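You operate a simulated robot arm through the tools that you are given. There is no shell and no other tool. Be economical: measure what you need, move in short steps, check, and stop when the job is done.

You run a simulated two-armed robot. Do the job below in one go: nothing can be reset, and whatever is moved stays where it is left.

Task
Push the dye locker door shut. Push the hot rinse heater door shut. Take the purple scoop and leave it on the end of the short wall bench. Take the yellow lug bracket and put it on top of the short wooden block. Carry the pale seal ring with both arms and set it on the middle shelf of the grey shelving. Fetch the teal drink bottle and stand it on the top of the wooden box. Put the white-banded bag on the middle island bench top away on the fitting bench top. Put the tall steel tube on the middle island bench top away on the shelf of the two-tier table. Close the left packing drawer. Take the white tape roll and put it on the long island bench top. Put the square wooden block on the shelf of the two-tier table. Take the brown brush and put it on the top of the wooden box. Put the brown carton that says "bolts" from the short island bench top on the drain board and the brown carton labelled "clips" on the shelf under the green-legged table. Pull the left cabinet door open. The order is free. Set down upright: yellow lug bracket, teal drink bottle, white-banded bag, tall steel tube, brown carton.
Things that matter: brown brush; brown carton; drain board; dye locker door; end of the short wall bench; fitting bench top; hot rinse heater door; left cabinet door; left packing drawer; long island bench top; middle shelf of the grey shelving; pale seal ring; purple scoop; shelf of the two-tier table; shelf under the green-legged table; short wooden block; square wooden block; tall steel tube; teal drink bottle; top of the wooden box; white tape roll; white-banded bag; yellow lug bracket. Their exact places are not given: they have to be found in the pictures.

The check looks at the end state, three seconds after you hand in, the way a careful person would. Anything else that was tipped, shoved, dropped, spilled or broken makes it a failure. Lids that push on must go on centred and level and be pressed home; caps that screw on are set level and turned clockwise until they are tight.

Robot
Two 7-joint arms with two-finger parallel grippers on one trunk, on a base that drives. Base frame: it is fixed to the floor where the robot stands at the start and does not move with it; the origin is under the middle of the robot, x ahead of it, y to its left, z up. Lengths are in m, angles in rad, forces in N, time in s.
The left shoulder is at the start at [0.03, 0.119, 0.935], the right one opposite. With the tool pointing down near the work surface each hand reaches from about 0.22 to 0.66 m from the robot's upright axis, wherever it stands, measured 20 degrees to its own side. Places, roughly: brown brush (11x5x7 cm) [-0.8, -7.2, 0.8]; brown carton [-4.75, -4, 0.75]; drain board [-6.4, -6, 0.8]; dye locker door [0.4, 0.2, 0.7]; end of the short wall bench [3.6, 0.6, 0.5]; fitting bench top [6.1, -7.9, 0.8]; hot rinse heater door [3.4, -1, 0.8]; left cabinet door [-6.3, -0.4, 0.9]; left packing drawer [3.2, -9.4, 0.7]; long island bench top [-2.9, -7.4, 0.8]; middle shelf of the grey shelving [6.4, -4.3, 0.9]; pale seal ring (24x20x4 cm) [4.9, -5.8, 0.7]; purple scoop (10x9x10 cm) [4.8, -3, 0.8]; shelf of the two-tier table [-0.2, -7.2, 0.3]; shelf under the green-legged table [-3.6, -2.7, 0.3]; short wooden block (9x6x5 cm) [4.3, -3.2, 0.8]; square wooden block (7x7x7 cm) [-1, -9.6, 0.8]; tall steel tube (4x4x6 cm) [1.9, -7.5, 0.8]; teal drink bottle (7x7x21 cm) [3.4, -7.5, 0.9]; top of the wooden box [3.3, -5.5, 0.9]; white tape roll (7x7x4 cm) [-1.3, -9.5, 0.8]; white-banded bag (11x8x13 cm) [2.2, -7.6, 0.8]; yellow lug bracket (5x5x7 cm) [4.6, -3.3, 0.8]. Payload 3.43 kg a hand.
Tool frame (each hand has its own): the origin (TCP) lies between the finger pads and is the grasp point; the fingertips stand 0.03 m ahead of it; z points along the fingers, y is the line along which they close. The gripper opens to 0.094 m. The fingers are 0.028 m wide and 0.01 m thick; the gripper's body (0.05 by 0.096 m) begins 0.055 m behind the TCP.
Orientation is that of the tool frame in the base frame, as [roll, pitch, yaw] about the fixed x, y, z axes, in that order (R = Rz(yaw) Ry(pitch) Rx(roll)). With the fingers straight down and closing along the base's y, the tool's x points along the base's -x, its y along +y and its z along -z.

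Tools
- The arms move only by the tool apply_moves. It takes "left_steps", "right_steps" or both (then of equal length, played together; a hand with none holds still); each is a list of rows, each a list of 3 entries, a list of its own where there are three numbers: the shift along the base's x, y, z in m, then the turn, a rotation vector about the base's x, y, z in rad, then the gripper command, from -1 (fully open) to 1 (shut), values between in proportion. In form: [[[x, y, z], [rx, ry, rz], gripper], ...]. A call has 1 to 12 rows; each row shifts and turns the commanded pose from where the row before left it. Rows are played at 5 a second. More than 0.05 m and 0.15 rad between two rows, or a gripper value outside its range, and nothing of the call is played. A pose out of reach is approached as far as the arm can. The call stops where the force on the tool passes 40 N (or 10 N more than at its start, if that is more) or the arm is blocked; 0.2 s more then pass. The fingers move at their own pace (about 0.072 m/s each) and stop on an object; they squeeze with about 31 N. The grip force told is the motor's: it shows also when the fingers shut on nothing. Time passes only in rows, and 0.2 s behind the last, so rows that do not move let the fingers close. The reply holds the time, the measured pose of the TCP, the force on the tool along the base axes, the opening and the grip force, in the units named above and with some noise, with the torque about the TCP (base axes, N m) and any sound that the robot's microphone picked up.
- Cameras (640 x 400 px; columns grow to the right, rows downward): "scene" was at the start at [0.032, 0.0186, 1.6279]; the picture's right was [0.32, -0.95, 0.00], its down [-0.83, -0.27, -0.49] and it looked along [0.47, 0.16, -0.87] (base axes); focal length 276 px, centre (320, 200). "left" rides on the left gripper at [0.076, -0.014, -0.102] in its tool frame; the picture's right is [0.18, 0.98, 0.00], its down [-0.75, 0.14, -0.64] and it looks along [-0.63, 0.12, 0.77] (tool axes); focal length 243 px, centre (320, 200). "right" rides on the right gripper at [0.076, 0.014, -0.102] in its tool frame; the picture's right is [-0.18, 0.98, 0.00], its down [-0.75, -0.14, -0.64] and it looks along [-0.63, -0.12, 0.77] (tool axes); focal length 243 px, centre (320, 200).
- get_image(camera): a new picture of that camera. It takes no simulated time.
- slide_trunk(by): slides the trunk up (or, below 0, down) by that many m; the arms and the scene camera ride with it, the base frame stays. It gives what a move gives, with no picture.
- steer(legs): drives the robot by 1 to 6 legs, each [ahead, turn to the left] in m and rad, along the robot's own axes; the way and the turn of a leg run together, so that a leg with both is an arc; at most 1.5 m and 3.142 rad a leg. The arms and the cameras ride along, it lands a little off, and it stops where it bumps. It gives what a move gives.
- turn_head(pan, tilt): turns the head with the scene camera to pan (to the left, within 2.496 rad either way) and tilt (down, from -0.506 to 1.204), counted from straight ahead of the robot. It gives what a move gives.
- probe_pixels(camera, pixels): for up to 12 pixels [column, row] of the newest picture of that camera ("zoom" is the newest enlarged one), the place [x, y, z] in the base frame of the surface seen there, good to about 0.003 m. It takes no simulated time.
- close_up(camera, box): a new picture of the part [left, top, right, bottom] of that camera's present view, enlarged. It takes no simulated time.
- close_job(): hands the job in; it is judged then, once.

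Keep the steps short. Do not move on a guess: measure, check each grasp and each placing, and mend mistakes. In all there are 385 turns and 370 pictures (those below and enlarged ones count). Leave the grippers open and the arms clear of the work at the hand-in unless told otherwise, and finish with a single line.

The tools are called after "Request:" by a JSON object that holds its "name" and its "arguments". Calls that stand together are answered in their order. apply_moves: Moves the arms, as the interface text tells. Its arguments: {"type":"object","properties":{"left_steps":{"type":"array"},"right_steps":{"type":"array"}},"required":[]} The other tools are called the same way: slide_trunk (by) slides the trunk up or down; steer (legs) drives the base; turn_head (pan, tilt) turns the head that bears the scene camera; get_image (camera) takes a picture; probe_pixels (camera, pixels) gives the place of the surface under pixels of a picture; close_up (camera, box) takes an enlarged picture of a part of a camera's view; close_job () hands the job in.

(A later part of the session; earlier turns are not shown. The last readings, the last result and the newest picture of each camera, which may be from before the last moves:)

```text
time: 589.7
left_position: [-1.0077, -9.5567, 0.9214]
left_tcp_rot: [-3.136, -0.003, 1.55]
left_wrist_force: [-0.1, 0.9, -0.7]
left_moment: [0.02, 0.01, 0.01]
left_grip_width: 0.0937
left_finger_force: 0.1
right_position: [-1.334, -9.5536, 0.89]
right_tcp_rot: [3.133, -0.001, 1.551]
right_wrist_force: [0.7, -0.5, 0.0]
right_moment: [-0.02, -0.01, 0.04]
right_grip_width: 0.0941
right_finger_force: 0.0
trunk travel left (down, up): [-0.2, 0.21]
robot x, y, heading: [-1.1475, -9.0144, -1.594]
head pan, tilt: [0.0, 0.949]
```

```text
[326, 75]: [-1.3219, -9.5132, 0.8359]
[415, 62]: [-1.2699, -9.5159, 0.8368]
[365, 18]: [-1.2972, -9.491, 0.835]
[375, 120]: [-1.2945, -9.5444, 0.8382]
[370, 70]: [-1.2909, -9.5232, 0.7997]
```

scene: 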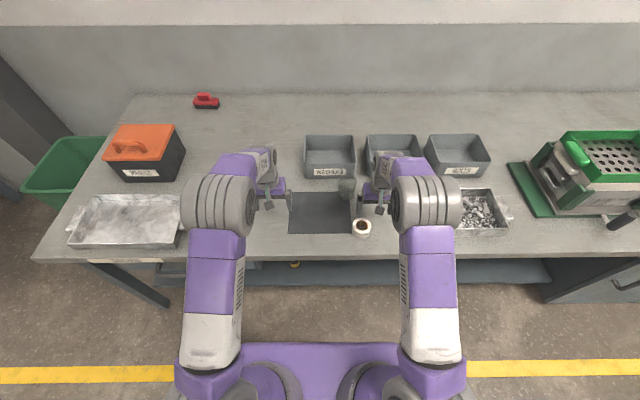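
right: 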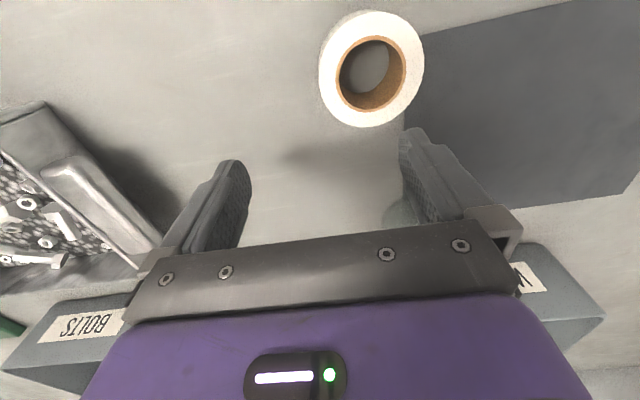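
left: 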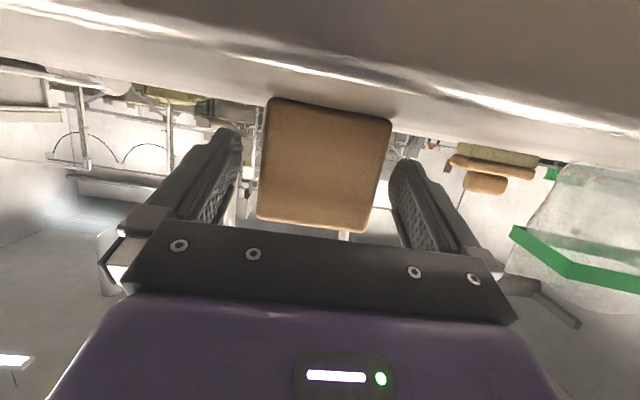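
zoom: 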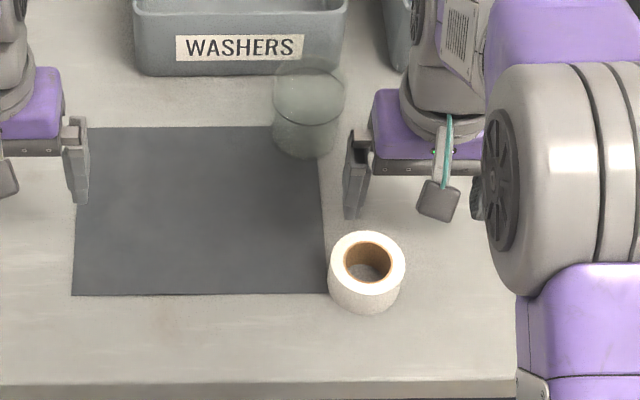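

Tape centre (-1.296,-9.516), top 0.837. Right hand: centre, lower to 0.834, grip, lift.

Request:
{"name": "apply_moves", "arguments": {"right_steps": [[[0.03, 0.03, 0], [0, 0, 0], -1], [[0.008, 0.008, -0.02], [0, 0, 0], -1], [[0, 0, -0.02], [0, 0, 0], -1], [[0, 0, -0.016], [0, 0, 0], -1], [[0, 0, 0], [0, 0, 0], 1], [[0, 0, 0], [0, 0, 0], 1], [[0, 0, 0], [0, 0, 0], 1], [[0, 0, 0.04], [0, 0, 0], 1], [[0, 0.02, 0.045], [0, 0, 0], 1], [[0, 0.04, 0.02], [0, 0, 0], 1], [[0, 0.045, 0], [0, 0, 0], 1], [[0, 0.045, 0], [0, 0, 0], 1]], "left_steps": [[[0, 0, 0.02], [0, 0, 0], -1], [[0, 0.04, 0], [0, 0, 0], -1], [[0, 0.04, 0], [0, 0, 0], -1], [[0, 0.04, 0], [0, 0, 0], -1], [[0, 0.04, 0], [0, 0, 0], -1], [[0, 0, 0], [0, 0, 0], -1], [[0, 0, 0], [0, 0, 0], -1], [[0, 0, 0], [0, 0, 0], -1], [[0, 0, 0], [0, 0, 0], -1], [[0, 0, 0], [0, 0, 0], -1], [[0, 0, 0], [0, 0, 0], -1], [[0, 0, 0], [0, 0, 0], -1]]}}

Request:
{"name": "get_image", "arguments": {"camera": "scene"}}

Request:
{"name": "get_image", "arguments": {"camera": "right"}}

```text
time: 592.3
left_position: [-1.0071, -9.3956, 0.9425]
left_tcp_rot: [-3.133, 0.001, 1.551]
left_wrist_force: [0.4, -0.4, 0.4]
left_moment: [0.01, 0.01, -0.01]
left_grip_width: 0.094
left_finger_force: 0.0
right_position: [-1.2954, -9.3641, 0.9407]
right_tcp_rot: [3.13, -0.003, 1.551]
right_wrist_force: [-0.7, -0.1, 0.2]
right_moment: [0.0, -0.02, -0.05]
right_grip_width: 0.0638
right_finger_force: 30.7
trunk travel left (down, up): [-0.2, 0.21]
robot x, y, heading: [-1.1428, -9.0133, -1.592]
head pan, tilt: [0.0, 0.949]
```

```text
225 pictures are left
```

scene: 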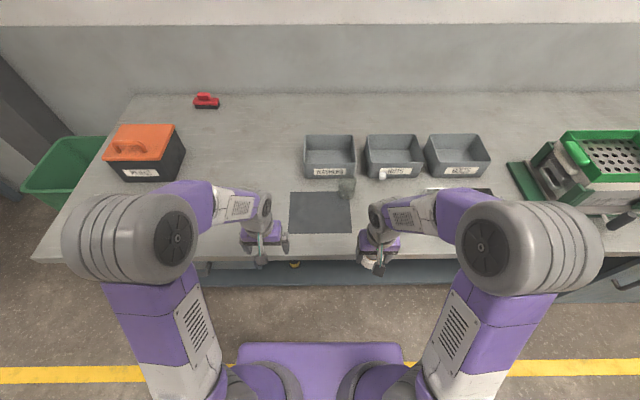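

```text
224 pictures are left
```

right: 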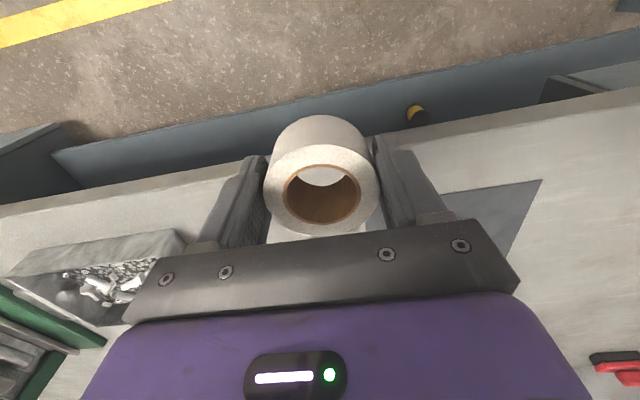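

Tape held. I back off and turn to the long island bench on the other side of the aisle.

Request:
{"name": "steer", "arguments": {"legs": [[-0.25, 0], [0, -1.55], [0.6, 0], [0, -1.571]]}}

Request:
{"name": "turn_head", "arguments": {"pan": 0, "tilt": 0.7}}

Request:
{"name": "get_image", "arguments": {"camera": "scene"}}

```text
time: 604.6
left_position: [-1.8914, -8.3952, 0.9416]
left_tcp_rot: [-3.135, -0.001, -1.555]
left_wrist_force: [-0.1, -0.4, -0.1]
left_moment: [0.01, 0.03, -0.02]
left_grip_width: 0.0939
left_finger_force: 0.0
right_position: [-1.6007, -8.4136, 0.9401]
right_tcp_rot: [3.135, -0.003, -1.555]
right_wrist_force: [0.0, -0.3, 0.1]
right_moment: [0.0, 0.02, -0.02]
right_grip_width: 0.0631
right_finger_force: 31.2
trunk travel left (down, up): [-0.2, 0.21]
robot x, y, heading: [-1.7396, -8.7732, 1.59]
head pan, tilt: [0.0, 0.949]
```

```text
time: 605.4
left_position: [-1.8917, -8.3945, 0.9425]
left_tcp_rot: [-3.134, -0.002, -1.555]
left_wrist_force: [-0.4, -0.3, -1.2]
left_moment: [-0.01, 0.03, 0.03]
left_grip_width: 0.0941
left_finger_force: 0.1
right_position: [-1.6012, -8.4152, 0.941]
right_tcp_rot: [3.134, -0.003, -1.556]
right_wrist_force: [-0.8, 0.7, -0.5]
right_moment: [0.01, 0.05, 0.0]
right_grip_width: 0.0632
right_finger_force: 30.8
trunk travel left (down, up): [-0.2, 0.21]
robot x, y, heading: [-1.7353, -8.7705, 1.592]
head pan, tilt: [0.0, 0.7]
```

```text
223 pictures are left
```

scene: 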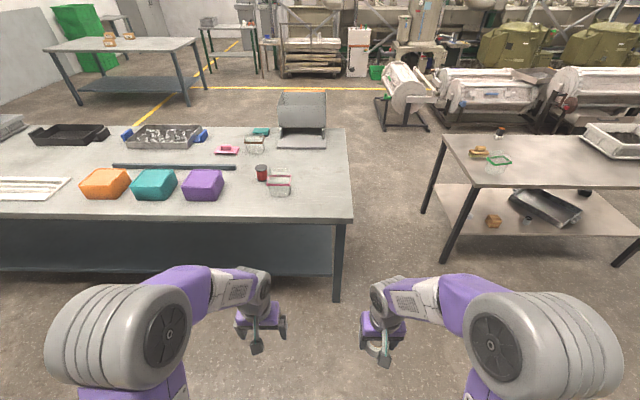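

Free corner near (322,190) on the long bench. I measure.

Request:
{"name": "probe_pixels", "arguments": {"camera": "scene", "pixels": [[322, 190], [348, 213], [345, 135], [280, 190], [262, 172], [302, 208], [320, 165], [300, 140], [112, 42], [127, 38], [220, 213]]}}

```text
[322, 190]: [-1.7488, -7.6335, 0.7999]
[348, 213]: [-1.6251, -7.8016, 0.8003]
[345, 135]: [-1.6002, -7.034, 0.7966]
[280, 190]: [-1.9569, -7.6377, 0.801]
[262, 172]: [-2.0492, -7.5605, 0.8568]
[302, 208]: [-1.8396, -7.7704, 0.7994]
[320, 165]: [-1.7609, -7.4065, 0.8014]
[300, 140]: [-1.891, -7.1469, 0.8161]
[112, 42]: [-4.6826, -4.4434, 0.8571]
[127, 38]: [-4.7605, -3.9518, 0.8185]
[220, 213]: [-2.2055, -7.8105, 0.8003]
```

I drive ahead 0.54 m, then set the tape at about (-1.74,-7.66).

Request:
{"name": "steer", "arguments": {"legs": [[0.54, 0]]}}

Request:
{"name": "apply_moves", "arguments": {"right_steps": [[[-0.03, 0.038, 0], [0, 0, 0], 1], [[-0.03, 0.038, 0], [0, 0, 0], 1], [[-0.03, 0.038, 0], [0, 0, 0], 1], [[-0.03, 0.038, 0], [0, 0, 0], 1], [[-0.01, 0.038, 0], [0, 0, 0], 1], [[0, 0, -0.04], [0, 0, 0], 1], [[0, 0, -0.04], [0, 0, 0], 1]], "left_steps": [[[-0.04, 0, 0.02], [0, 0, 0], -1], [[-0.04, 0, 0.02], [0, 0, 0], -1], [[-0.02, 0, 0], [0, 0, 0], -1], [[0, 0, 0], [0, 0, 0], -1], [[0, 0, 0], [0, 0, 0], -1], [[0, 0, 0], [0, 0, 0], -1], [[0, 0, 0], [0, 0, 0], -1]]}}

Request:
{"name": "get_image", "arguments": {"camera": "scene"}}

```text
time: 608.5
left_position: [-1.9016, -7.8536, 0.9416]
left_tcp_rot: [-3.135, -0.001, -1.554]
left_wrist_force: [0.0, -0.2, -0.2]
left_moment: [-0.02, 0.02, 0.0]
left_grip_width: 0.0939
left_finger_force: 0.1
right_position: [-1.6121, -7.8722, 0.9406]
right_tcp_rot: [3.132, -0.004, -1.553]
right_wrist_force: [0.7, -1.0, -0.4]
right_moment: [-0.06, 0.01, -0.01]
right_grip_width: 0.0629
right_finger_force: 30.8
trunk travel left (down, up): [-0.2, 0.21]
robot x, y, heading: [-1.749, -8.2328, 1.59]
head pan, tilt: [0.0, 0.7]
```

```text
time: 610.1
left_position: [-1.9998, -7.8529, 0.9809]
left_tcp_rot: [-3.136, -0.003, -1.555]
left_wrist_force: [-0.5, 0.0, 0.8]
left_moment: [-0.01, -0.02, -0.02]
left_grip_width: 0.094
left_finger_force: 0.1
right_position: [-1.7431, -7.6814, 0.8603]
right_tcp_rot: [3.133, -0.004, -1.552]
right_wrist_force: [0.3, 0.1, -1.1]
right_moment: [0.01, 0.0, -0.01]
right_grip_width: 0.0626
right_finger_force: 30.5
trunk travel left (down, up): [-0.2, 0.21]
robot x, y, heading: [-1.7519, -8.2288, 1.592]
head pan, tilt: [0.0, 0.7]
```

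```text
222 pictures are left
```

scene: 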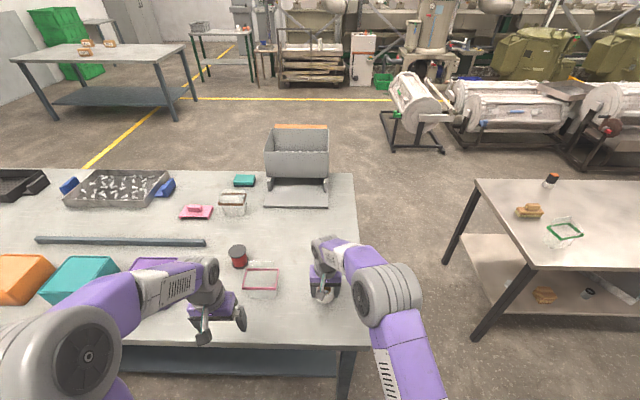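

Over free bench. I lower to contact.

Request:
{"name": "apply_moves", "arguments": {"right_steps": [[[0, 0, -0.015], [0, 0, 0], 1], [[0, 0, -0.006], [0, 0, 0], 1], [[0, 0, -0.003], [0, 0, 0], 1], [[0, 0, -0.002], [0, 0, 0], 1], [[0, 0, -0.002], [0, 0, 0], 1]]}}

Request:
{"name": "get_image", "arguments": {"camera": "right"}}

```text
time: 611.4
left_position: [-1.9997, -7.8531, 0.982]
left_tcp_rot: [-3.135, -0.002, -1.552]
left_wrist_force: [0.2, 0.8, 0.2]
left_moment: [0.04, 0.0, 0.0]
left_grip_width: 0.0939
left_finger_force: 0.1
right_position: [-1.7419, -7.6833, 0.8332]
right_tcp_rot: [3.131, 0.0, -1.553]
right_wrist_force: [0.7, -0.6, 6.7]
right_moment: [-0.11, -0.11, 0.01]
right_grip_width: 0.0626
right_finger_force: 31.0
trunk travel left (down, up): [-0.2, 0.21]
robot x, y, heading: [-1.7489, -8.2313, 1.586]
head pan, tilt: [0.0, 0.7]
```

```text
221 pictures are left
```

right: 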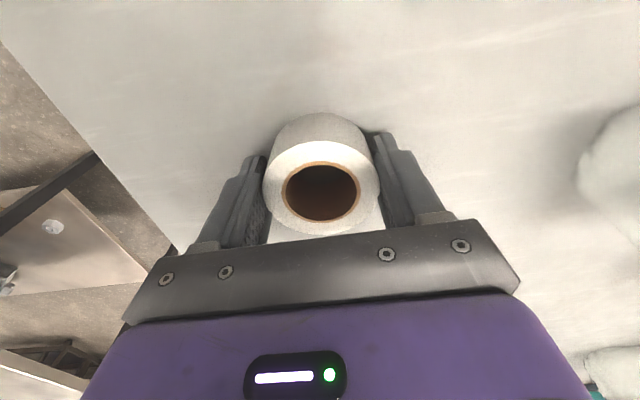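

Contact. Open, rise, retreat; check.

Request:
{"name": "apply_moves", "arguments": {"right_steps": [[[0, 0, 0.001], [0, 0, 0], -1], [[0, 0, 0], [0, 0, 0], -1], [[0, 0, 0.04], [0, 0, 0], -1], [[0, 0, 0.045], [0, 0, 0], -1], [[0.03, -0.035, 0.01], [0, 0, 0], -1], [[0.03, -0.035, 0.01], [0, 0, 0], -1], [[0.03, -0.035, 0], [0, 0, 0], -1], [[0.03, -0.035, 0], [0, 0, 0], -1], [[0, -0.03, 0], [0, 0, 0], -1]]}}

Request:
{"name": "get_image", "arguments": {"camera": "scene"}}

```text
time: 613.4
left_position: [-2.0007, -7.8535, 0.9814]
left_tcp_rot: [-3.133, -0.003, -1.555]
left_wrist_force: [-0.1, 0.4, -0.7]
left_moment: [0.04, 0.02, 0.04]
left_grip_width: 0.0942
left_finger_force: 0.1
right_position: [-1.6237, -7.8528, 0.9391]
right_tcp_rot: [3.13, -0.001, -1.552]
right_wrist_force: [0.4, -0.2, -0.4]
right_moment: [0.0, -0.01, 0.01]
right_grip_width: 0.094
right_finger_force: 0.0
trunk travel left (down, up): [-0.2, 0.21]
robot x, y, heading: [-1.7482, -8.2313, 1.587]
head pan, tilt: [0.0, 0.7]
```

```text
220 pictures are left
```

scene: 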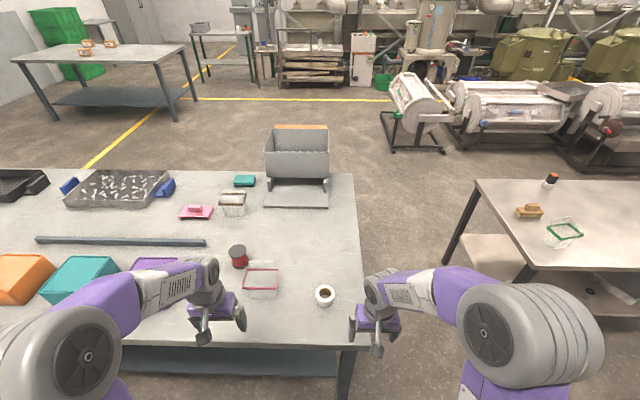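

The tape lies on the long bench. For the brush I take the safe way round the east end to the table's north side.

Request:
{"name": "apply_moves", "arguments": {"left_steps": [[[0.04, -0.02, 0], [0, 0, 0], -1], [[0.04, -0.02, 0], [0, 0, 0], -1], [[0.03, 0, 0], [0, 0, 0], -1]]}}

Request:
{"name": "steer", "arguments": {"legs": [[-0.35, 0], [0, -1.587], [1.36, 0], [1.36, 0], [0, 1.571]]}}

Request:
{"name": "get_image", "arguments": {"camera": "scene"}}

```text
time: 614.1
left_position: [-1.8902, -7.8941, 0.9828]
left_tcp_rot: [-3.136, -0.002, -1.552]
left_wrist_force: [-0.9, -0.3, -1.1]
left_moment: [0.02, 0.01, 0.0]
left_grip_width: 0.094
left_finger_force: 0.1
right_position: [-1.6224, -7.8529, 0.9384]
right_tcp_rot: [3.131, -0.002, -1.555]
right_wrist_force: [0.6, 0.1, -0.1]
right_moment: [-0.01, 0.03, -0.02]
right_grip_width: 0.0939
right_finger_force: 0.1
trunk travel left (down, up): [-0.2, 0.21]
robot x, y, heading: [-1.7525, -8.234, 1.591]
head pan, tilt: [0.0, 0.7]
```

```text
time: 637.0
left_position: [0.8454, -8.2527, 0.9814]
left_tcp_rot: [-3.133, -0.001, -1.559]
left_wrist_force: [-0.4, 1.0, -0.3]
left_moment: [-0.02, 0.02, 0.0]
left_grip_width: 0.0941
left_finger_force: 0.0
right_position: [1.1139, -8.2128, 0.9392]
right_tcp_rot: [3.134, -0.001, -1.56]
right_wrist_force: [-0.3, 0.8, -0.1]
right_moment: [0.02, 0.05, 0.0]
right_grip_width: 0.0941
right_finger_force: 0.1
trunk travel left (down, up): [-0.2, 0.21]
robot x, y, heading: [0.9829, -8.5903, 1.583]
head pan, tilt: [0.0, 0.7]
```

```text
219 pictures are left
```

scene: 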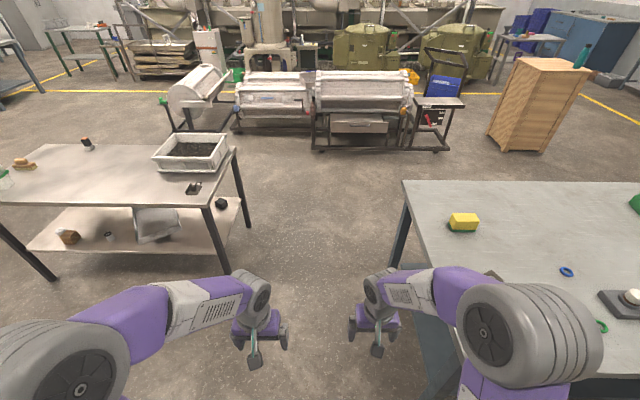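

Request:
{"name": "probe_pixels", "arguments": {"camera": "scene", "pixels": [[236, 155], [405, 185], [215, 200], [330, 150], [450, 150], [180, 130], [545, 150], [25, 162]]}}

```text
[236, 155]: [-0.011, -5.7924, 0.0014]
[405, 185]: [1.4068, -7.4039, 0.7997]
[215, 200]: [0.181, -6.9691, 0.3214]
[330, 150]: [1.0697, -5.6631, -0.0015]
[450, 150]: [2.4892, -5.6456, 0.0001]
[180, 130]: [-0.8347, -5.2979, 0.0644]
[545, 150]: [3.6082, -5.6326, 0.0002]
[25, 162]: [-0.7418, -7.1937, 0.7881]
```

The corridor is clear. On to the north side.

Request:
{"name": "steer", "arguments": {"legs": [[1.5, 0], [0.73, 0], [0, 1.56], [1.5, 0], [0.2, 0], [0, 1.571]]}}

Request:
{"name": "turn_head", "arguments": {"pan": 0, "tilt": 0.9}}

Request:
{"name": "get_image", "arguments": {"camera": "scene"}}

```text
time: 663.8
left_position: [-0.6374, -6.7567, 0.9826]
left_tcp_rot: [-3.135, -0.002, 1.601]
left_wrist_force: [0.4, -1.0, 0.1]
left_moment: [0.01, 0.0, -0.01]
left_grip_width: 0.0939
left_finger_force: 0.1
right_position: [-0.9062, -6.8017, 0.9387]
right_tcp_rot: [3.133, -0.001, 1.603]
right_wrist_force: [-0.3, 0.8, 0.3]
right_moment: [-0.01, 0.02, 0.02]
right_grip_width: 0.094
right_finger_force: 0.1
trunk travel left (down, up): [-0.2, 0.21]
robot x, y, heading: [-0.7836, -6.4199, -1.54]
head pan, tilt: [0.0, 0.7]
```

```text
time: 664.6
left_position: [-0.638, -6.7549, 0.9822]
left_tcp_rot: [-3.134, -0.002, 1.6]
left_wrist_force: [-0.3, -0.5, -1.8]
left_moment: [0.01, -0.02, 0.03]
left_grip_width: 0.0941
left_finger_force: 0.0
right_position: [-0.9043, -6.8013, 0.9394]
right_tcp_rot: [3.133, -0.002, 1.602]
right_wrist_force: [1.0, -0.5, -0.7]
right_moment: [0.01, -0.04, 0.04]
right_grip_width: 0.0938
right_finger_force: 0.1
trunk travel left (down, up): [-0.2, 0.21]
robot x, y, heading: [-0.7869, -6.4191, -1.539]
head pan, tilt: [0.0, 0.901]
```

```text
218 pictures are left
```

scene: 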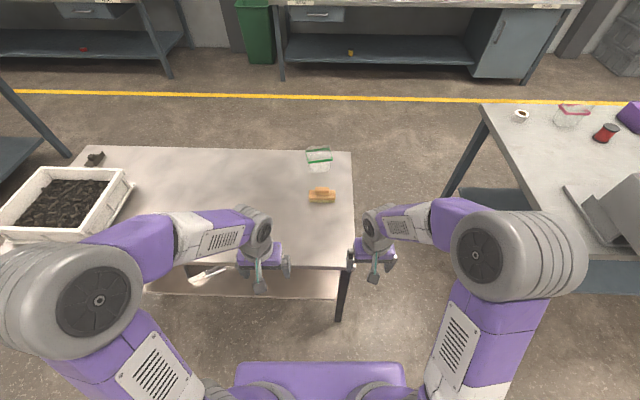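

Brush at (322,195). I enlarge and measure it.

Request:
{"name": "close_up", "arguments": {"camera": "scene", "box": [280, 140, 370, 220]}}

Request:
{"name": "probe_pixels", "arguments": {"camera": "zoom", "pixels": [[210, 400], [235, 370], [300, 355], [345, 365], [205, 385], [390, 385], [300, 375], [300, 400], [300, 390], [180, 75], [280, 180], [250, 100]]}}

```text
5.00 times, centred on (325, 180) of scene
```

zoom: 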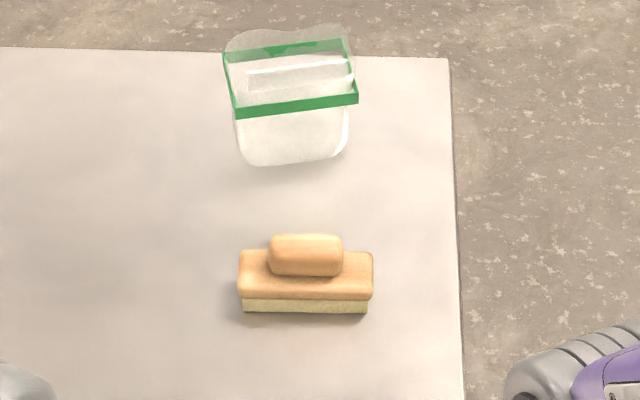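

```text
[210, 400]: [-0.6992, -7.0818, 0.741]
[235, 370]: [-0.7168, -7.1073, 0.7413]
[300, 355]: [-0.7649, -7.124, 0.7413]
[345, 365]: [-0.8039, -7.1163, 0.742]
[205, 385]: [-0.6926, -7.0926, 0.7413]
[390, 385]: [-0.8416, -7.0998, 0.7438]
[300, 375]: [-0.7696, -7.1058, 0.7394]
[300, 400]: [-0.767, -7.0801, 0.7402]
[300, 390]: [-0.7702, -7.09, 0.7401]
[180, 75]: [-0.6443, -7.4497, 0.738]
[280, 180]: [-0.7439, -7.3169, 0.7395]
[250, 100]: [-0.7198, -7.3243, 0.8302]
```

Request:
{"name": "probe_pixels", "arguments": {"camera": "zoom", "pixels": [[242, 280], [370, 280], [305, 240], [275, 255], [340, 255], [305, 258], [305, 285], [305, 305], [255, 255], [360, 255], [305, 270]]}}

```text
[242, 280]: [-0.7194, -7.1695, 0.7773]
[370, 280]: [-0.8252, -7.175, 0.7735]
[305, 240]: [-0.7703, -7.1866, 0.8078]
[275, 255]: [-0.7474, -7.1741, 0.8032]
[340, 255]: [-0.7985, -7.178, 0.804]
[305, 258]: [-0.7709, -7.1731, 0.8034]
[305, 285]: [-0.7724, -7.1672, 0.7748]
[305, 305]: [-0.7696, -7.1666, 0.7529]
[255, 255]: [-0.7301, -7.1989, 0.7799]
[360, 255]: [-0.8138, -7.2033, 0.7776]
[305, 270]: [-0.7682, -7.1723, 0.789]
```

Brush: knob centre (-0.773,-7.187), 5.5 cm in x, z 0.779–0.809. I drive 0.13 m closer and bring the right hand, tipped 0.4 rad forward, above the knob.

Request:
{"name": "steer", "arguments": {"legs": [[0.13, 0]]}}

Request:
{"name": "apply_moves", "arguments": {"right_steps": [[[0.03, -0.035, 0], [-0.1, 0, 0], -1], [[0.03, -0.035, 0], [-0.1, 0, 0], -1], [[0.03, -0.035, 0], [-0.1, 0, 0], -1], [[0.03, -0.035, 0], [-0.1, 0, 0], -1], [[0.006, -0.04, -0.02], [0, 0, 0], -1], [[0, -0.03, -0.03], [0, 0, 0], -1]], "left_steps": [[[0.03, 0, 0], [0, 0, 0], -1], [[0.03, 0, 0], [0, 0, 0], -1], [[0, 0, 0], [0, 0, 0], -1], [[0, 0, 0], [0, 0, 0], -1], [[0, 0, 0], [0, 0, 0], -1], [[0, 0, 0], [0, 0, 0], -1]]}}

Request:
{"name": "get_image", "arguments": {"camera": "right"}}

```text
time: 665.9
left_position: [-0.6337, -6.8851, 0.9826]
left_tcp_rot: [-3.135, -0.004, 1.6]
left_wrist_force: [0.9, -0.4, 0.5]
left_moment: [-0.01, -0.03, 0.0]
left_grip_width: 0.0939
left_finger_force: 0.2
right_position: [-0.9013, -6.93, 0.938]
right_tcp_rot: [3.133, -0.004, 1.603]
right_wrist_force: [-0.3, -0.1, -0.1]
right_moment: [0.03, 0.01, 0.03]
right_grip_width: 0.094
right_finger_force: 0.1
trunk travel left (down, up): [-0.2, 0.21]
robot x, y, heading: [-0.7815, -6.5483, -1.543]
head pan, tilt: [0.0, 0.901]
```

```text
time: 667.2
left_position: [-0.5739, -6.885, 0.9831]
left_tcp_rot: [-3.134, -0.001, 1.601]
left_wrist_force: [0.1, -0.2, 0.9]
left_moment: [-0.01, 0.0, 0.02]
left_grip_width: 0.0942
left_finger_force: 0.0
right_position: [-0.7724, -7.1417, 0.8888]
right_tcp_rot: [-3.138, 0.4, 1.605]
right_wrist_force: [0.8, -0.3, 0.8]
right_moment: [0.01, 0.0, 0.02]
right_grip_width: 0.0937
right_finger_force: 0.0
trunk travel left (down, up): [-0.2, 0.21]
robot x, y, heading: [-0.7815, -6.5485, -1.542]
head pan, tilt: [0.0, 0.901]
```

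```text
216 pictures are left
```

right: 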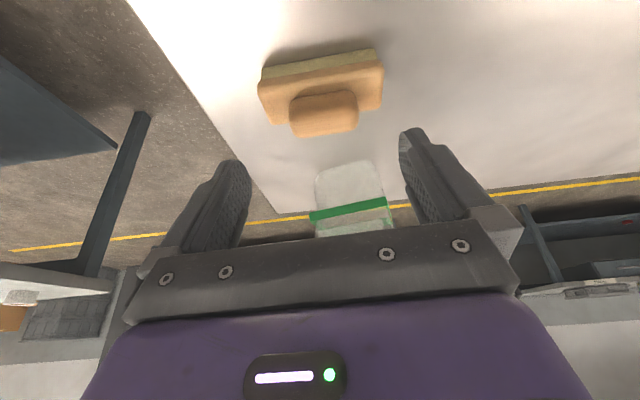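

Centred. I descend along the finger line and look.

Request:
{"name": "apply_moves", "arguments": {"right_steps": [[[0, -0.014, -0.03], [0, 0, 0], -1], [[0, -0.013, -0.03], [0, 0, 0], -1], [[0, -0.01, -0.017], [0, 0, 0], -1]]}}

Request:
{"name": "get_image", "arguments": {"camera": "right"}}

```text
time: 668.0
left_position: [-0.5738, -6.8845, 0.9829]
left_tcp_rot: [-3.134, -0.003, 1.601]
left_wrist_force: [1.3, 0.3, -0.1]
left_moment: [-0.01, 0.04, 0.01]
left_grip_width: 0.0939
left_finger_force: 0.3
right_position: [-0.7729, -7.1771, 0.8118]
right_tcp_rot: [-3.138, 0.398, 1.604]
right_wrist_force: [-0.5, -0.7, -0.7]
right_moment: [0.0, 0.02, -0.03]
right_grip_width: 0.0941
right_finger_force: 0.0
trunk travel left (down, up): [-0.2, 0.21]
robot x, y, heading: [-0.7807, -6.5494, -1.541]
head pan, tilt: [0.0, 0.901]
```

```text
215 pictures are left
```

right: 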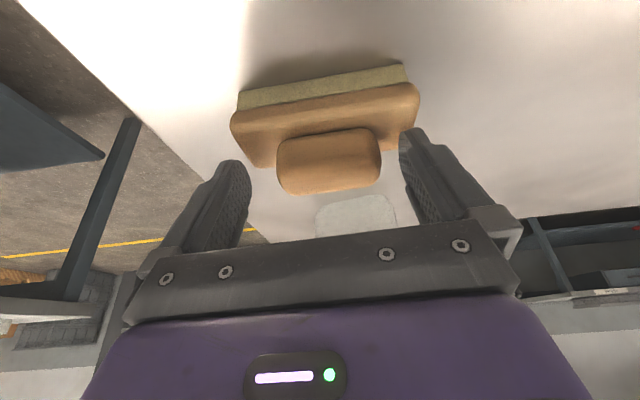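

The knob is between the fingertips. Close and lift.

Request:
{"name": "apply_moves", "arguments": {"right_steps": [[[0, 0, 0], [0, 0, 0], 1], [[0, 0, 0], [0, 0, 0], 1], [[0, 0, 0], [0, 0, 0], 1], [[0, 0, 0], [0, 0, 0], 1], [[0, 0, 0.03], [0, 0, 0], 1], [[0, 0, 0.04], [0, 0, 0], 1], [[0, 0.02, 0.04], [0, 0, 0], 1]]}}

Request:
{"name": "get_image", "arguments": {"camera": "right"}}

```text
time: 669.6
left_position: [-0.5735, -6.8824, 0.9846]
left_tcp_rot: [-3.135, 0.0, 1.601]
left_wrist_force: [1.1, 0.8, 1.1]
left_moment: [-0.05, 0.0, -0.01]
left_grip_width: 0.0938
left_finger_force: 0.1
right_position: [-0.776, -7.1547, 0.9218]
right_tcp_rot: [-3.137, 0.396, 1.606]
right_wrist_force: [0.9, 0.7, -1.1]
right_moment: [0.01, 0.0, 0.0]
right_grip_width: 0.0595
right_finger_force: 30.6
trunk travel left (down, up): [-0.2, 0.21]
robot x, y, heading: [-0.781, -6.5465, -1.539]
head pan, tilt: [0.0, 0.901]
```

```text
214 pictures are left
```

right: 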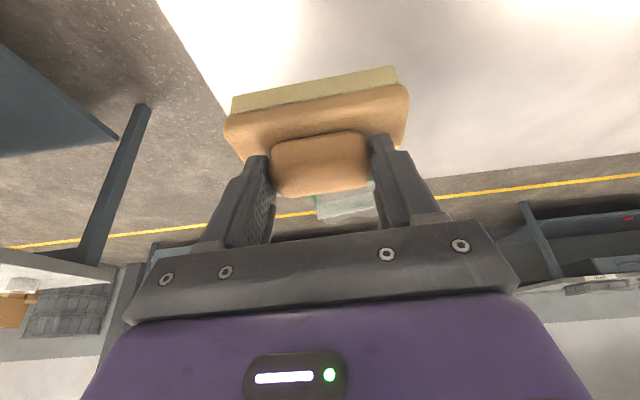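

Held. I pull it in and drive east to the wooden box.

Request:
{"name": "apply_moves", "arguments": {"right_steps": [[[-0.03, 0.035, 0.01], [0, 0, 0], 1], [[-0.03, 0.035, 0.01], [0, 0, 0], 1], [[-0.03, 0.035, 0.01], [0, 0, 0], 1], [[-0.02, 0.04, 0.01], [0, 0, 0], 1], [[0, 0.045, 0.01], [0, 0, 0], 1]]}}

Request:
{"name": "steer", "arguments": {"legs": [[-0.25, 0], [0, 1.54], [1.5, 0], [1.5, 0], [0.98, 0], [0, 1.571]]}}

Request:
{"name": "turn_head", "arguments": {"pan": 0, "tilt": 0.8}}

Request:
{"name": "get_image", "arguments": {"camera": "scene"}}

```text
time: 670.9
left_position: [-0.5734, -6.8829, 0.9838]
left_tcp_rot: [-3.134, 0.0, 1.6]
left_wrist_force: [-0.9, -0.4, 0.6]
left_moment: [-0.03, 0.01, -0.03]
left_grip_width: 0.0941
left_finger_force: 0.1
right_position: [-0.8847, -6.9637, 0.9727]
right_tcp_rot: [-3.138, 0.399, 1.603]
right_wrist_force: [0.0, -0.1, -0.9]
right_moment: [0.0, 0.0, 0.01]
right_grip_width: 0.0595
right_finger_force: 30.6
trunk travel left (down, up): [-0.2, 0.21]
robot x, y, heading: [-0.7795, -6.5496, -1.538]
head pan, tilt: [0.0, 0.901]
```

```text
time: 699.1
left_position: [3.0114, -5.905, 0.9827]
left_tcp_rot: [-3.135, -0.002, -1.558]
left_wrist_force: [0.4, -0.2, -0.2]
left_moment: [0.0, -0.03, -0.01]
left_grip_width: 0.0939
left_finger_force: 0.1
right_position: [3.324, -5.83, 0.9711]
right_tcp_rot: [-3.138, 0.399, -1.553]
right_wrist_force: [0.4, -0.2, -0.8]
right_moment: [-0.01, 0.03, -0.03]
right_grip_width: 0.0598
right_finger_force: 31.0
trunk travel left (down, up): [-0.2, 0.21]
robot x, y, heading: [3.2072, -6.2447, 1.588]
head pan, tilt: [0.0, 0.901]
```

```text
time: 699.8
left_position: [3.0114, -5.9055, 0.9819]
left_tcp_rot: [-3.136, -0.002, -1.556]
left_wrist_force: [0.7, 0.1, -0.3]
left_moment: [-0.01, -0.02, -0.04]
left_grip_width: 0.0941
left_finger_force: 0.0
right_position: [3.324, -5.8295, 0.9724]
right_tcp_rot: [-3.138, 0.398, -1.553]
right_wrist_force: [0.2, 0.1, -0.6]
right_moment: [-0.02, 0.0, 0.01]
right_grip_width: 0.0593
right_finger_force: 30.7
trunk travel left (down, up): [-0.2, 0.21]
robot x, y, heading: [3.2116, -6.2439, 1.583]
head pan, tilt: [0.0, 0.799]
```

```text
213 pictures are left
```

scene: 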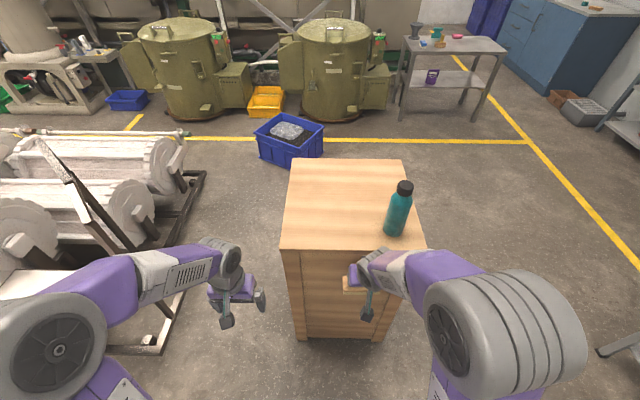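

I raise the brush 5 cm, drive 0.09 m closer, then move it over the left part of the top (3.22,-5.56).

Request:
{"name": "apply_moves", "arguments": {"right_steps": [[[0, -0.01, 0.04], [0, 0, 0], 1], [[-0.02, 0, 0.02], [0, 0, 0], 1]]}}

Request:
{"name": "steer", "arguments": {"legs": [[0.09, 0]]}}

Request:
{"name": "apply_moves", "arguments": {"right_steps": [[[-0.02, 0.04, 0], [0, 0, 0], 1], [[-0.02, 0.04, 0], [0, 0, 0], 1], [[-0.02, 0.04, 0], [0, 0, 0], 1], [[-0.02, 0.04, 0], [0, 0, 0], 1], [[0, 0.02, -0.02], [0, 0, 0], 1], [[0, 0, -0.02], [0, 0, 0], 1]]}}

Request:
{"name": "get_image", "arguments": {"camera": "scene"}}

```text
time: 700.4
left_position: [3.0109, -5.9052, 0.9828]
left_tcp_rot: [-3.135, 0.0, -1.556]
left_wrist_force: [0.4, -0.8, -0.4]
left_moment: [-0.01, -0.03, 0.02]
left_grip_width: 0.094
left_finger_force: 0.0
right_position: [3.3041, -5.84, 1.0317]
right_tcp_rot: [-3.137, 0.398, -1.553]
right_wrist_force: [-0.3, -0.4, -1.3]
right_moment: [-0.01, -0.03, 0.01]
right_grip_width: 0.0594
right_finger_force: 31.0
trunk travel left (down, up): [-0.2, 0.21]
robot x, y, heading: [3.2082, -6.2428, 1.583]
head pan, tilt: [0.0, 0.799]
```

```text
time: 701.5
left_position: [3.0099, -5.8144, 0.9818]
left_tcp_rot: [-3.134, -0.001, -1.557]
left_wrist_force: [-0.1, 0.9, -0.1]
left_moment: [-0.05, -0.01, -0.01]
left_grip_width: 0.0937
left_finger_force: 0.1
right_position: [3.3029, -5.7495, 1.0322]
right_tcp_rot: [-3.137, 0.396, -1.553]
right_wrist_force: [0.1, 0.9, -1.7]
right_moment: [-0.04, 0.05, 0.04]
right_grip_width: 0.0596
right_finger_force: 30.6
trunk travel left (down, up): [-0.2, 0.21]
robot x, y, heading: [3.2129, -6.156, 1.583]
head pan, tilt: [0.0, 0.799]
```

```text
time: 702.9
left_position: [3.0086, -5.8157, 0.9834]
left_tcp_rot: [-3.136, -0.003, -1.556]
left_wrist_force: [-0.3, 0.6, -0.8]
left_moment: [-0.01, 0.01, 0.0]
left_grip_width: 0.0939
left_finger_force: 0.0
right_position: [3.2226, -5.5714, 0.9907]
right_tcp_rot: [-3.139, 0.397, -1.553]
right_wrist_force: [-0.1, -0.7, -2.1]
right_moment: [0.0, -0.01, -0.03]
right_grip_width: 0.0594
right_finger_force: 31.0
trunk travel left (down, up): [-0.2, 0.21]
robot x, y, heading: [3.2092, -6.1514, 1.585]
head pan, tilt: [0.0, 0.799]
```

```text
212 pictures are left
```

scene: 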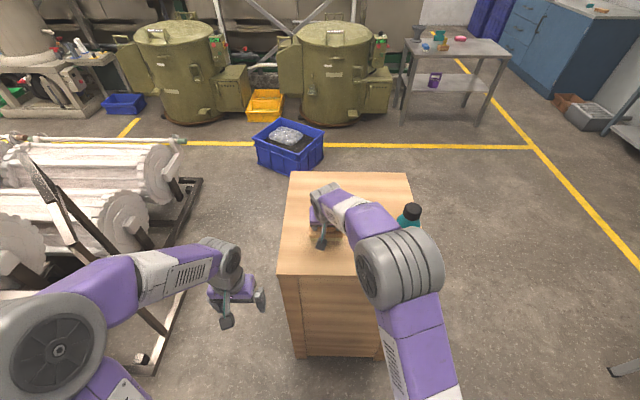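

Over the top, clear of the bottle. I lower to contact.

Request:
{"name": "apply_moves", "arguments": {"right_steps": [[[0, 0, -0.012], [0, 0, 0], 1], [[0, 0, -0.004], [0, 0, 0], 1], [[0, 0, -0.002], [0, 0, 0], 1], [[0, 0, -0.002], [0, 0, 0], 1]]}}

```text
time: 703.9
left_position: [3.0108, -5.8167, 0.9836]
left_tcp_rot: [-3.134, -0.001, -1.556]
left_wrist_force: [0.9, 0.7, 0.1]
left_moment: [0.0, -0.01, 0.02]
left_grip_width: 0.094
left_finger_force: 0.1
right_position: [3.2223, -5.5709, 0.9717]
right_tcp_rot: [-3.138, 0.399, -1.556]
right_wrist_force: [0.6, 0.3, -0.4]
right_moment: [-0.05, 0.14, 0.02]
right_grip_width: 0.0596
right_finger_force: 31.2
trunk travel left (down, up): [-0.2, 0.21]
robot x, y, heading: [3.2135, -6.1535, 1.588]
head pan, tilt: [0.0, 0.799]
```

Request:
{"name": "apply_moves", "arguments": {"right_steps": [[[0, 0, -0.002], [0, 0, 0], 1], [[0, 0, 0], [0, 0, 0], 0.2], [[0, 0, 0], [0, 0, 0], -1], [[0, 0, 0], [0, 0, 0], -1], [[0, -0.015, 0.035], [0, 0, 0], -1], [[0, -0.015, 0.04], [0, 0, 0], -1], [[0.0, -0.04, 0.02], [0, 0, 0], -1], [[0.0, -0.045, 0], [-0.1, 0, 0], -1], [[0.02, -0.04, 0], [-0.1, 0, 0], -1], [[0.03, -0.035, 0], [-0.1, 0, 0], -1], [[0.03, -0.02, 0], [-0.1, 0, 0], -1]]}}

Request:
{"name": "get_image", "arguments": {"camera": "scene"}}

```text
time: 706.3
left_position: [3.0102, -5.8156, 0.9829]
left_tcp_rot: [-3.136, -0.003, -1.556]
left_wrist_force: [-0.4, 0.1, 0.8]
left_moment: [-0.01, 0.04, 0.02]
left_grip_width: 0.0942
left_finger_force: 0.0
right_position: [3.3038, -5.781, 1.0653]
right_tcp_rot: [3.136, -0.003, -1.554]
right_wrist_force: [0.4, 0.5, -0.4]
right_moment: [0.01, -0.01, 0.0]
right_grip_width: 0.094
right_finger_force: 0.1
trunk travel left (down, up): [-0.2, 0.21]
robot x, y, heading: [3.2064, -6.1544, 1.583]
head pan, tilt: [0.0, 0.799]
```

```text
211 pictures are left
```

scene: 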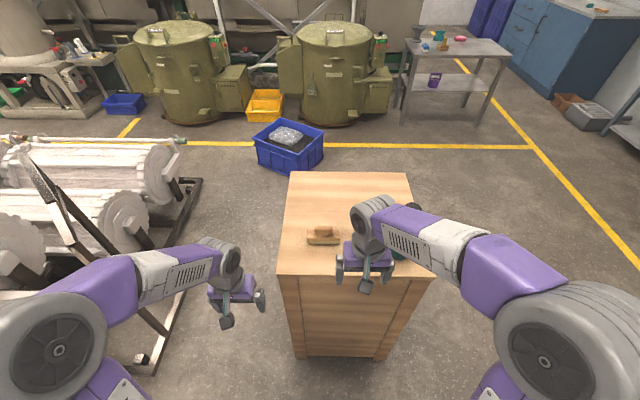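

Brush and bottle are on the box. Now the cartons: back off and drive west along y≈-6.35.

Request:
{"name": "steer", "arguments": {"legs": [[-0.2, 0], [0, 1.558], [1.5, 0], [1.5, 0], [1.5, 0], [1.5, 0]]}}

Request:
{"name": "turn_head", "arguments": {"pan": -0.4, "tilt": 0.4}}

Request:
{"name": "get_image", "arguments": {"camera": "scene"}}

```text
time: 739.8
left_position: [-3.1111, -6.5648, 0.9826]
left_tcp_rot: [-3.132, 0.0, -0.022]
left_wrist_force: [0.7, 0.4, -0.1]
left_moment: [-0.03, -0.02, 0.03]
left_grip_width: 0.0943
left_finger_force: 0.1
right_position: [-3.137, -6.2702, 1.0651]
right_tcp_rot: [3.137, -0.005, -0.018]
right_wrist_force: [-0.9, -0.9, -0.5]
right_moment: [0.01, 0.02, 0.04]
right_grip_width: 0.0941
right_finger_force: 0.1
trunk travel left (down, up): [-0.2, 0.21]
robot x, y, heading: [-2.7651, -6.3768, 3.123]
head pan, tilt: [0.0, 0.799]
```

```text
time: 740.6
left_position: [-3.11, -6.5634, 0.9834]
left_tcp_rot: [-3.134, -0.001, -0.021]
left_wrist_force: [0.2, -0.4, 0.5]
left_moment: [0.01, -0.02, 0.01]
left_grip_width: 0.094
left_finger_force: 0.1
right_position: [-3.1362, -6.2714, 1.0658]
right_tcp_rot: [3.137, -0.001, -0.017]
right_wrist_force: [-0.7, -1.1, -0.2]
right_moment: [-0.01, 0.01, 0.01]
right_grip_width: 0.0941
right_finger_force: 0.1
trunk travel left (down, up): [-0.2, 0.21]
robot x, y, heading: [-2.7658, -6.3747, 3.118]
head pan, tilt: [-0.4, 0.4]
```

```text
210 pictures are left
```

scene: 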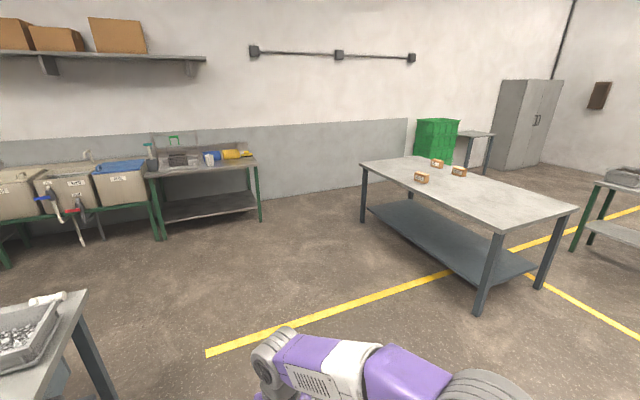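

I see three cartons on the short island bench. I enlarge them to read the labels, and the drain board at the left.

Request:
{"name": "close_up", "arguments": {"camera": "scene", "box": [405, 150, 475, 190]}}

Request:
{"name": "probe_pixels", "arguments": {"camera": "zoom", "pixels": [[155, 280], [295, 130], [490, 200], [100, 320], [300, 170]]}}

Request:
{"name": "close_up", "arguments": {"camera": "scene", "box": [130, 120, 280, 240]}}

Request:
{"name": "probe_pixels", "arguments": {"camera": "scene", "pixels": [[362, 162], [500, 230], [570, 207], [420, 160], [215, 165], [155, 175], [250, 160], [185, 160], [480, 300], [600, 185], [215, 205], [630, 185]]}}

```text
9.14 times, centred on (440, 170) of scene
```

zoom: 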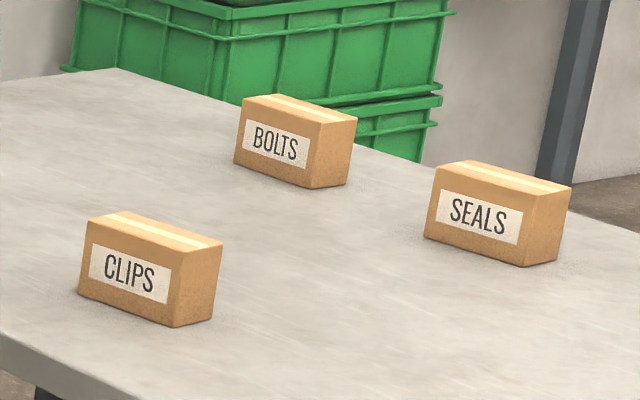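

```text
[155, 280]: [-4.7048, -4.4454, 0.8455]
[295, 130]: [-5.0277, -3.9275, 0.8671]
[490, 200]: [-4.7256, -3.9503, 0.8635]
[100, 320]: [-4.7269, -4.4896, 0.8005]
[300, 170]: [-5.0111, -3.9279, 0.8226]
```

```text
3.33 times, centred on (205, 180) of scene
```

zoom: 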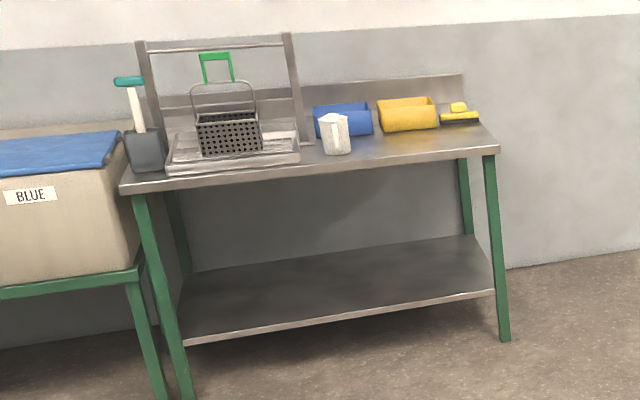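

```text
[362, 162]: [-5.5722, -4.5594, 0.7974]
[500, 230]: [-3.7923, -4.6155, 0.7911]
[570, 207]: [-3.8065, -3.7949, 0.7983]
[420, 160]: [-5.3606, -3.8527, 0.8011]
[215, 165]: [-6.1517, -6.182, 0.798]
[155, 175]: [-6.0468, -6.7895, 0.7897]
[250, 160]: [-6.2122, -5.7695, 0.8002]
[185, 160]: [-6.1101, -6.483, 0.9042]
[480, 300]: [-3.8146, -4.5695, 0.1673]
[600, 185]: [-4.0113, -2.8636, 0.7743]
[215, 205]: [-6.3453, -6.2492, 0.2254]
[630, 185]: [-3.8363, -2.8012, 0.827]
```

Labels: CLIPS at (-4.70,-4.45), BOLTS at (-5.02,-3.93), SEALS stays. I drive to the south side before CLIPS.

Request:
{"name": "steer", "arguments": {"legs": [[1.5, 0], [0.42, 0], [0, -1.55], [1.05, 0]]}}

Request:
{"name": "turn_head", "arguments": {"pan": 0, "tilt": 0.75}}

Request:
{"name": "get_image", "arguments": {"camera": "scene"}}

```text
time: 759.0
left_position: [-4.8896, -4.9364, 0.9826]
left_tcp_rot: [-3.135, -0.002, -1.565]
left_wrist_force: [0.3, 0.0, 0.0]
left_moment: [-0.01, -0.01, -0.01]
left_grip_width: 0.0938
left_finger_force: 0.1
right_position: [-4.597, -4.902, 1.065]
right_tcp_rot: [3.139, -0.005, -1.562]
right_wrist_force: [-0.4, 0.5, -0.5]
right_moment: [0.0, -0.01, 0.01]
right_grip_width: 0.094
right_finger_force: 0.0
trunk travel left (down, up): [-0.2, 0.21]
robot x, y, heading: [-4.6916, -5.2752, 1.576]
head pan, tilt: [-0.4, 0.4]
```

```text
time: 759.9
left_position: [-4.8915, -4.9362, 0.9817]
left_tcp_rot: [-3.134, -0.002, -1.563]
left_wrist_force: [-0.2, -0.4, 0.2]
left_moment: [0.02, -0.01, -0.04]
left_grip_width: 0.0941
left_finger_force: 0.0
right_position: [-4.5983, -4.9029, 1.0648]
right_tcp_rot: [3.139, -0.001, -1.561]
right_wrist_force: [1.2, -0.5, -0.1]
right_moment: [0.02, 0.01, -0.03]
right_grip_width: 0.0938
right_finger_force: 0.1
trunk travel left (down, up): [-0.2, 0.21]
robot x, y, heading: [-4.6911, -5.2756, 1.581]
head pan, tilt: [0.0, 0.75]
```

```text
207 pictures are left
```

scene: 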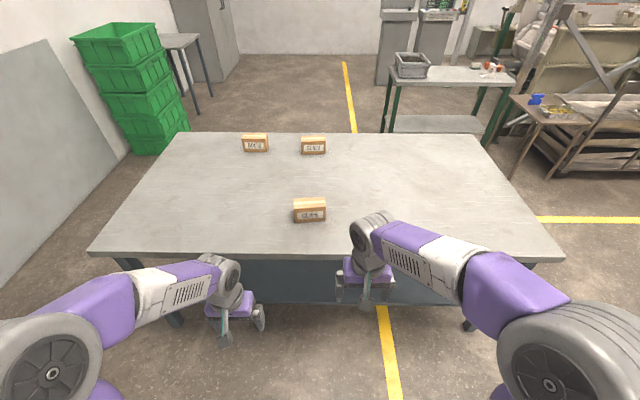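

Request:
{"name": "close_up", "arguments": {"camera": "scene", "box": [270, 180, 350, 240]}}

Request:
{"name": "probe_pixels", "arguments": {"camera": "zoom", "pixels": [[185, 150], [435, 155], [190, 190], [455, 185], [210, 325], [445, 315], [320, 170], [320, 260], [320, 350], [300, 125]]}}

Request:
{"name": "probe_pixels", "arguments": {"camera": "scene", "pixels": [[330, 257], [440, 90], [415, 70], [430, 130], [385, 125], [490, 145], [500, 90], [450, 120], [345, 70], [255, 137], [313, 138], [490, 66]]}}

```text
6.67 times, centred on (310, 210) of scene
```

zoom: 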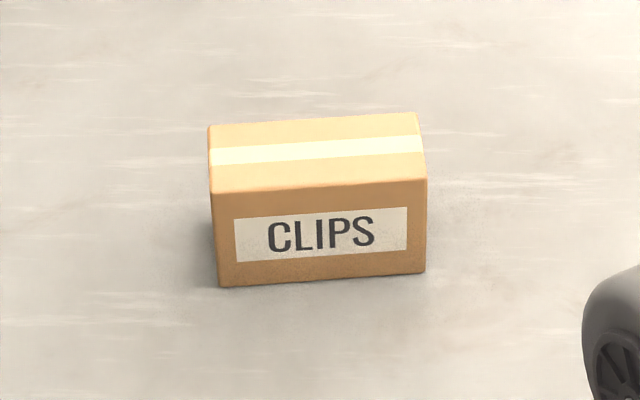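

```text
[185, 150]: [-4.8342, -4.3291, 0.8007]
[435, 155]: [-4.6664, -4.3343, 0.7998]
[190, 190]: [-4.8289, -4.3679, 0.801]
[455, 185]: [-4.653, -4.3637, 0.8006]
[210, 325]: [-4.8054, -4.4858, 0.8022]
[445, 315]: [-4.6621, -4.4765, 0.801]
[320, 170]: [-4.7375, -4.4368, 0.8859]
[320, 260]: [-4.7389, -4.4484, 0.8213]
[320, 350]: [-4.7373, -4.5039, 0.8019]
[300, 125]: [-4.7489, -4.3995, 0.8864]
```

```text
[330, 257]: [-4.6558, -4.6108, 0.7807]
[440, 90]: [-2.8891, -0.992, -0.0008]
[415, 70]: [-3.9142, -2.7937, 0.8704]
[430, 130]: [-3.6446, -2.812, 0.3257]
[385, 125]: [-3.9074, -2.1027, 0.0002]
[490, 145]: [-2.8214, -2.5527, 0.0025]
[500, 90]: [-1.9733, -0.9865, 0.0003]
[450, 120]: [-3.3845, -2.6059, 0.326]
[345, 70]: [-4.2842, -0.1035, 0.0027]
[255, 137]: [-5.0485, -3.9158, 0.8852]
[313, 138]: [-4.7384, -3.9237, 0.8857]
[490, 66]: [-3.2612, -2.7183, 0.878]
```

CLIPS: 12.5×6.5×8.5 cm, centre (-4.738,-4.416), top 0.886, long side along x (turned 0.07). I drive 0.28 m closer and turn the left hand −1.50 rad so that it closes across the short side.

Request:
{"name": "steer", "arguments": {"legs": [[0.28, 0]]}}

Request:
{"name": "apply_moves", "arguments": {"left_steps": [[[0.015, 0.024, 0], [0, 0, -0.15], -1], [[0.015, 0.024, 0], [0, 0, -0.15], -1], [[0.015, 0.024, 0], [0, 0, -0.15], -1], [[0.015, 0.024, 0], [0, 0, -0.15], -1], [[0.015, 0.024, 0], [0, 0, -0.15], -1], [[0.015, 0.024, 0], [0, 0, -0.15], -1], [[0.015, 0.024, 0], [0, 0, -0.15], -1], [[0.015, 0.024, 0], [0, 0, -0.15], -1], [[0.015, 0.024, 0], [0, 0, -0.15], -1], [[0.015, 0.024, 0], [0, 0, -0.15], -1]], "right_steps": [[[0.03, 0, 0], [0, 0, 0], -1], [[0.03, 0, 0], [0, 0, 0], -1], [[0.03, 0, 0], [0, 0, 0], -1], [[0.03, 0, 0], [0, 0, 0], -1], [[0, 0, 0], [0, 0, 0], -1], [[0, 0, 0], [0, 0, 0], -1], [[0, 0, 0], [0, 0, 0], -1], [[0, 0, 0], [0, 0, 0], -1], [[0, 0, 0], [0, 0, 0], -1], [[0, 0, 0], [0, 0, 0], -1]]}}

Request:
{"name": "get_image", "arguments": {"camera": "left"}}

```text
time: 761.8
left_position: [-4.8931, -4.6581, 0.9831]
left_tcp_rot: [-3.137, -0.002, -1.564]
left_wrist_force: [-0.6, 0.5, -0.8]
left_moment: [0.0, 0.01, 0.01]
left_grip_width: 0.0942
left_finger_force: 0.0
right_position: [-4.6005, -4.6233, 1.0646]
right_tcp_rot: [3.139, -0.002, -1.56]
right_wrist_force: [-0.5, -0.2, -1.1]
right_moment: [-0.03, 0.03, -0.01]
right_grip_width: 0.0941
right_finger_force: 0.1
trunk travel left (down, up): [-0.2, 0.21]
robot x, y, heading: [-4.6916, -5.0022, 1.579]
head pan, tilt: [0.0, 0.75]
```

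```text
time: 764.0
left_position: [-4.743, -4.4177, 0.9816]
left_tcp_rot: [-3.135, -0.002, -3.063]
left_wrist_force: [0.5, 0.5, 0.7]
left_moment: [-0.02, -0.01, 0.0]
left_grip_width: 0.0942
left_finger_force: 0.0
right_position: [-4.4798, -4.6235, 1.0651]
right_tcp_rot: [3.138, -0.004, -1.56]
right_wrist_force: [0.0, 0.3, -0.5]
right_moment: [0.0, -0.01, -0.01]
right_grip_width: 0.0939
right_finger_force: 0.1
trunk travel left (down, up): [-0.2, 0.21]
robot x, y, heading: [-4.6926, -4.9994, 1.582]
head pan, tilt: [0.0, 0.75]
```

```text
205 pictures are left
```

left: 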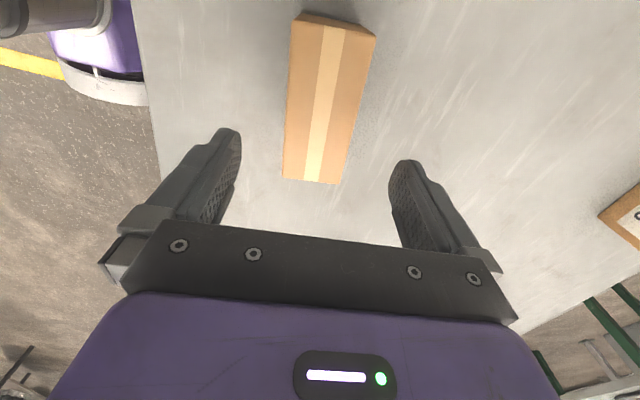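

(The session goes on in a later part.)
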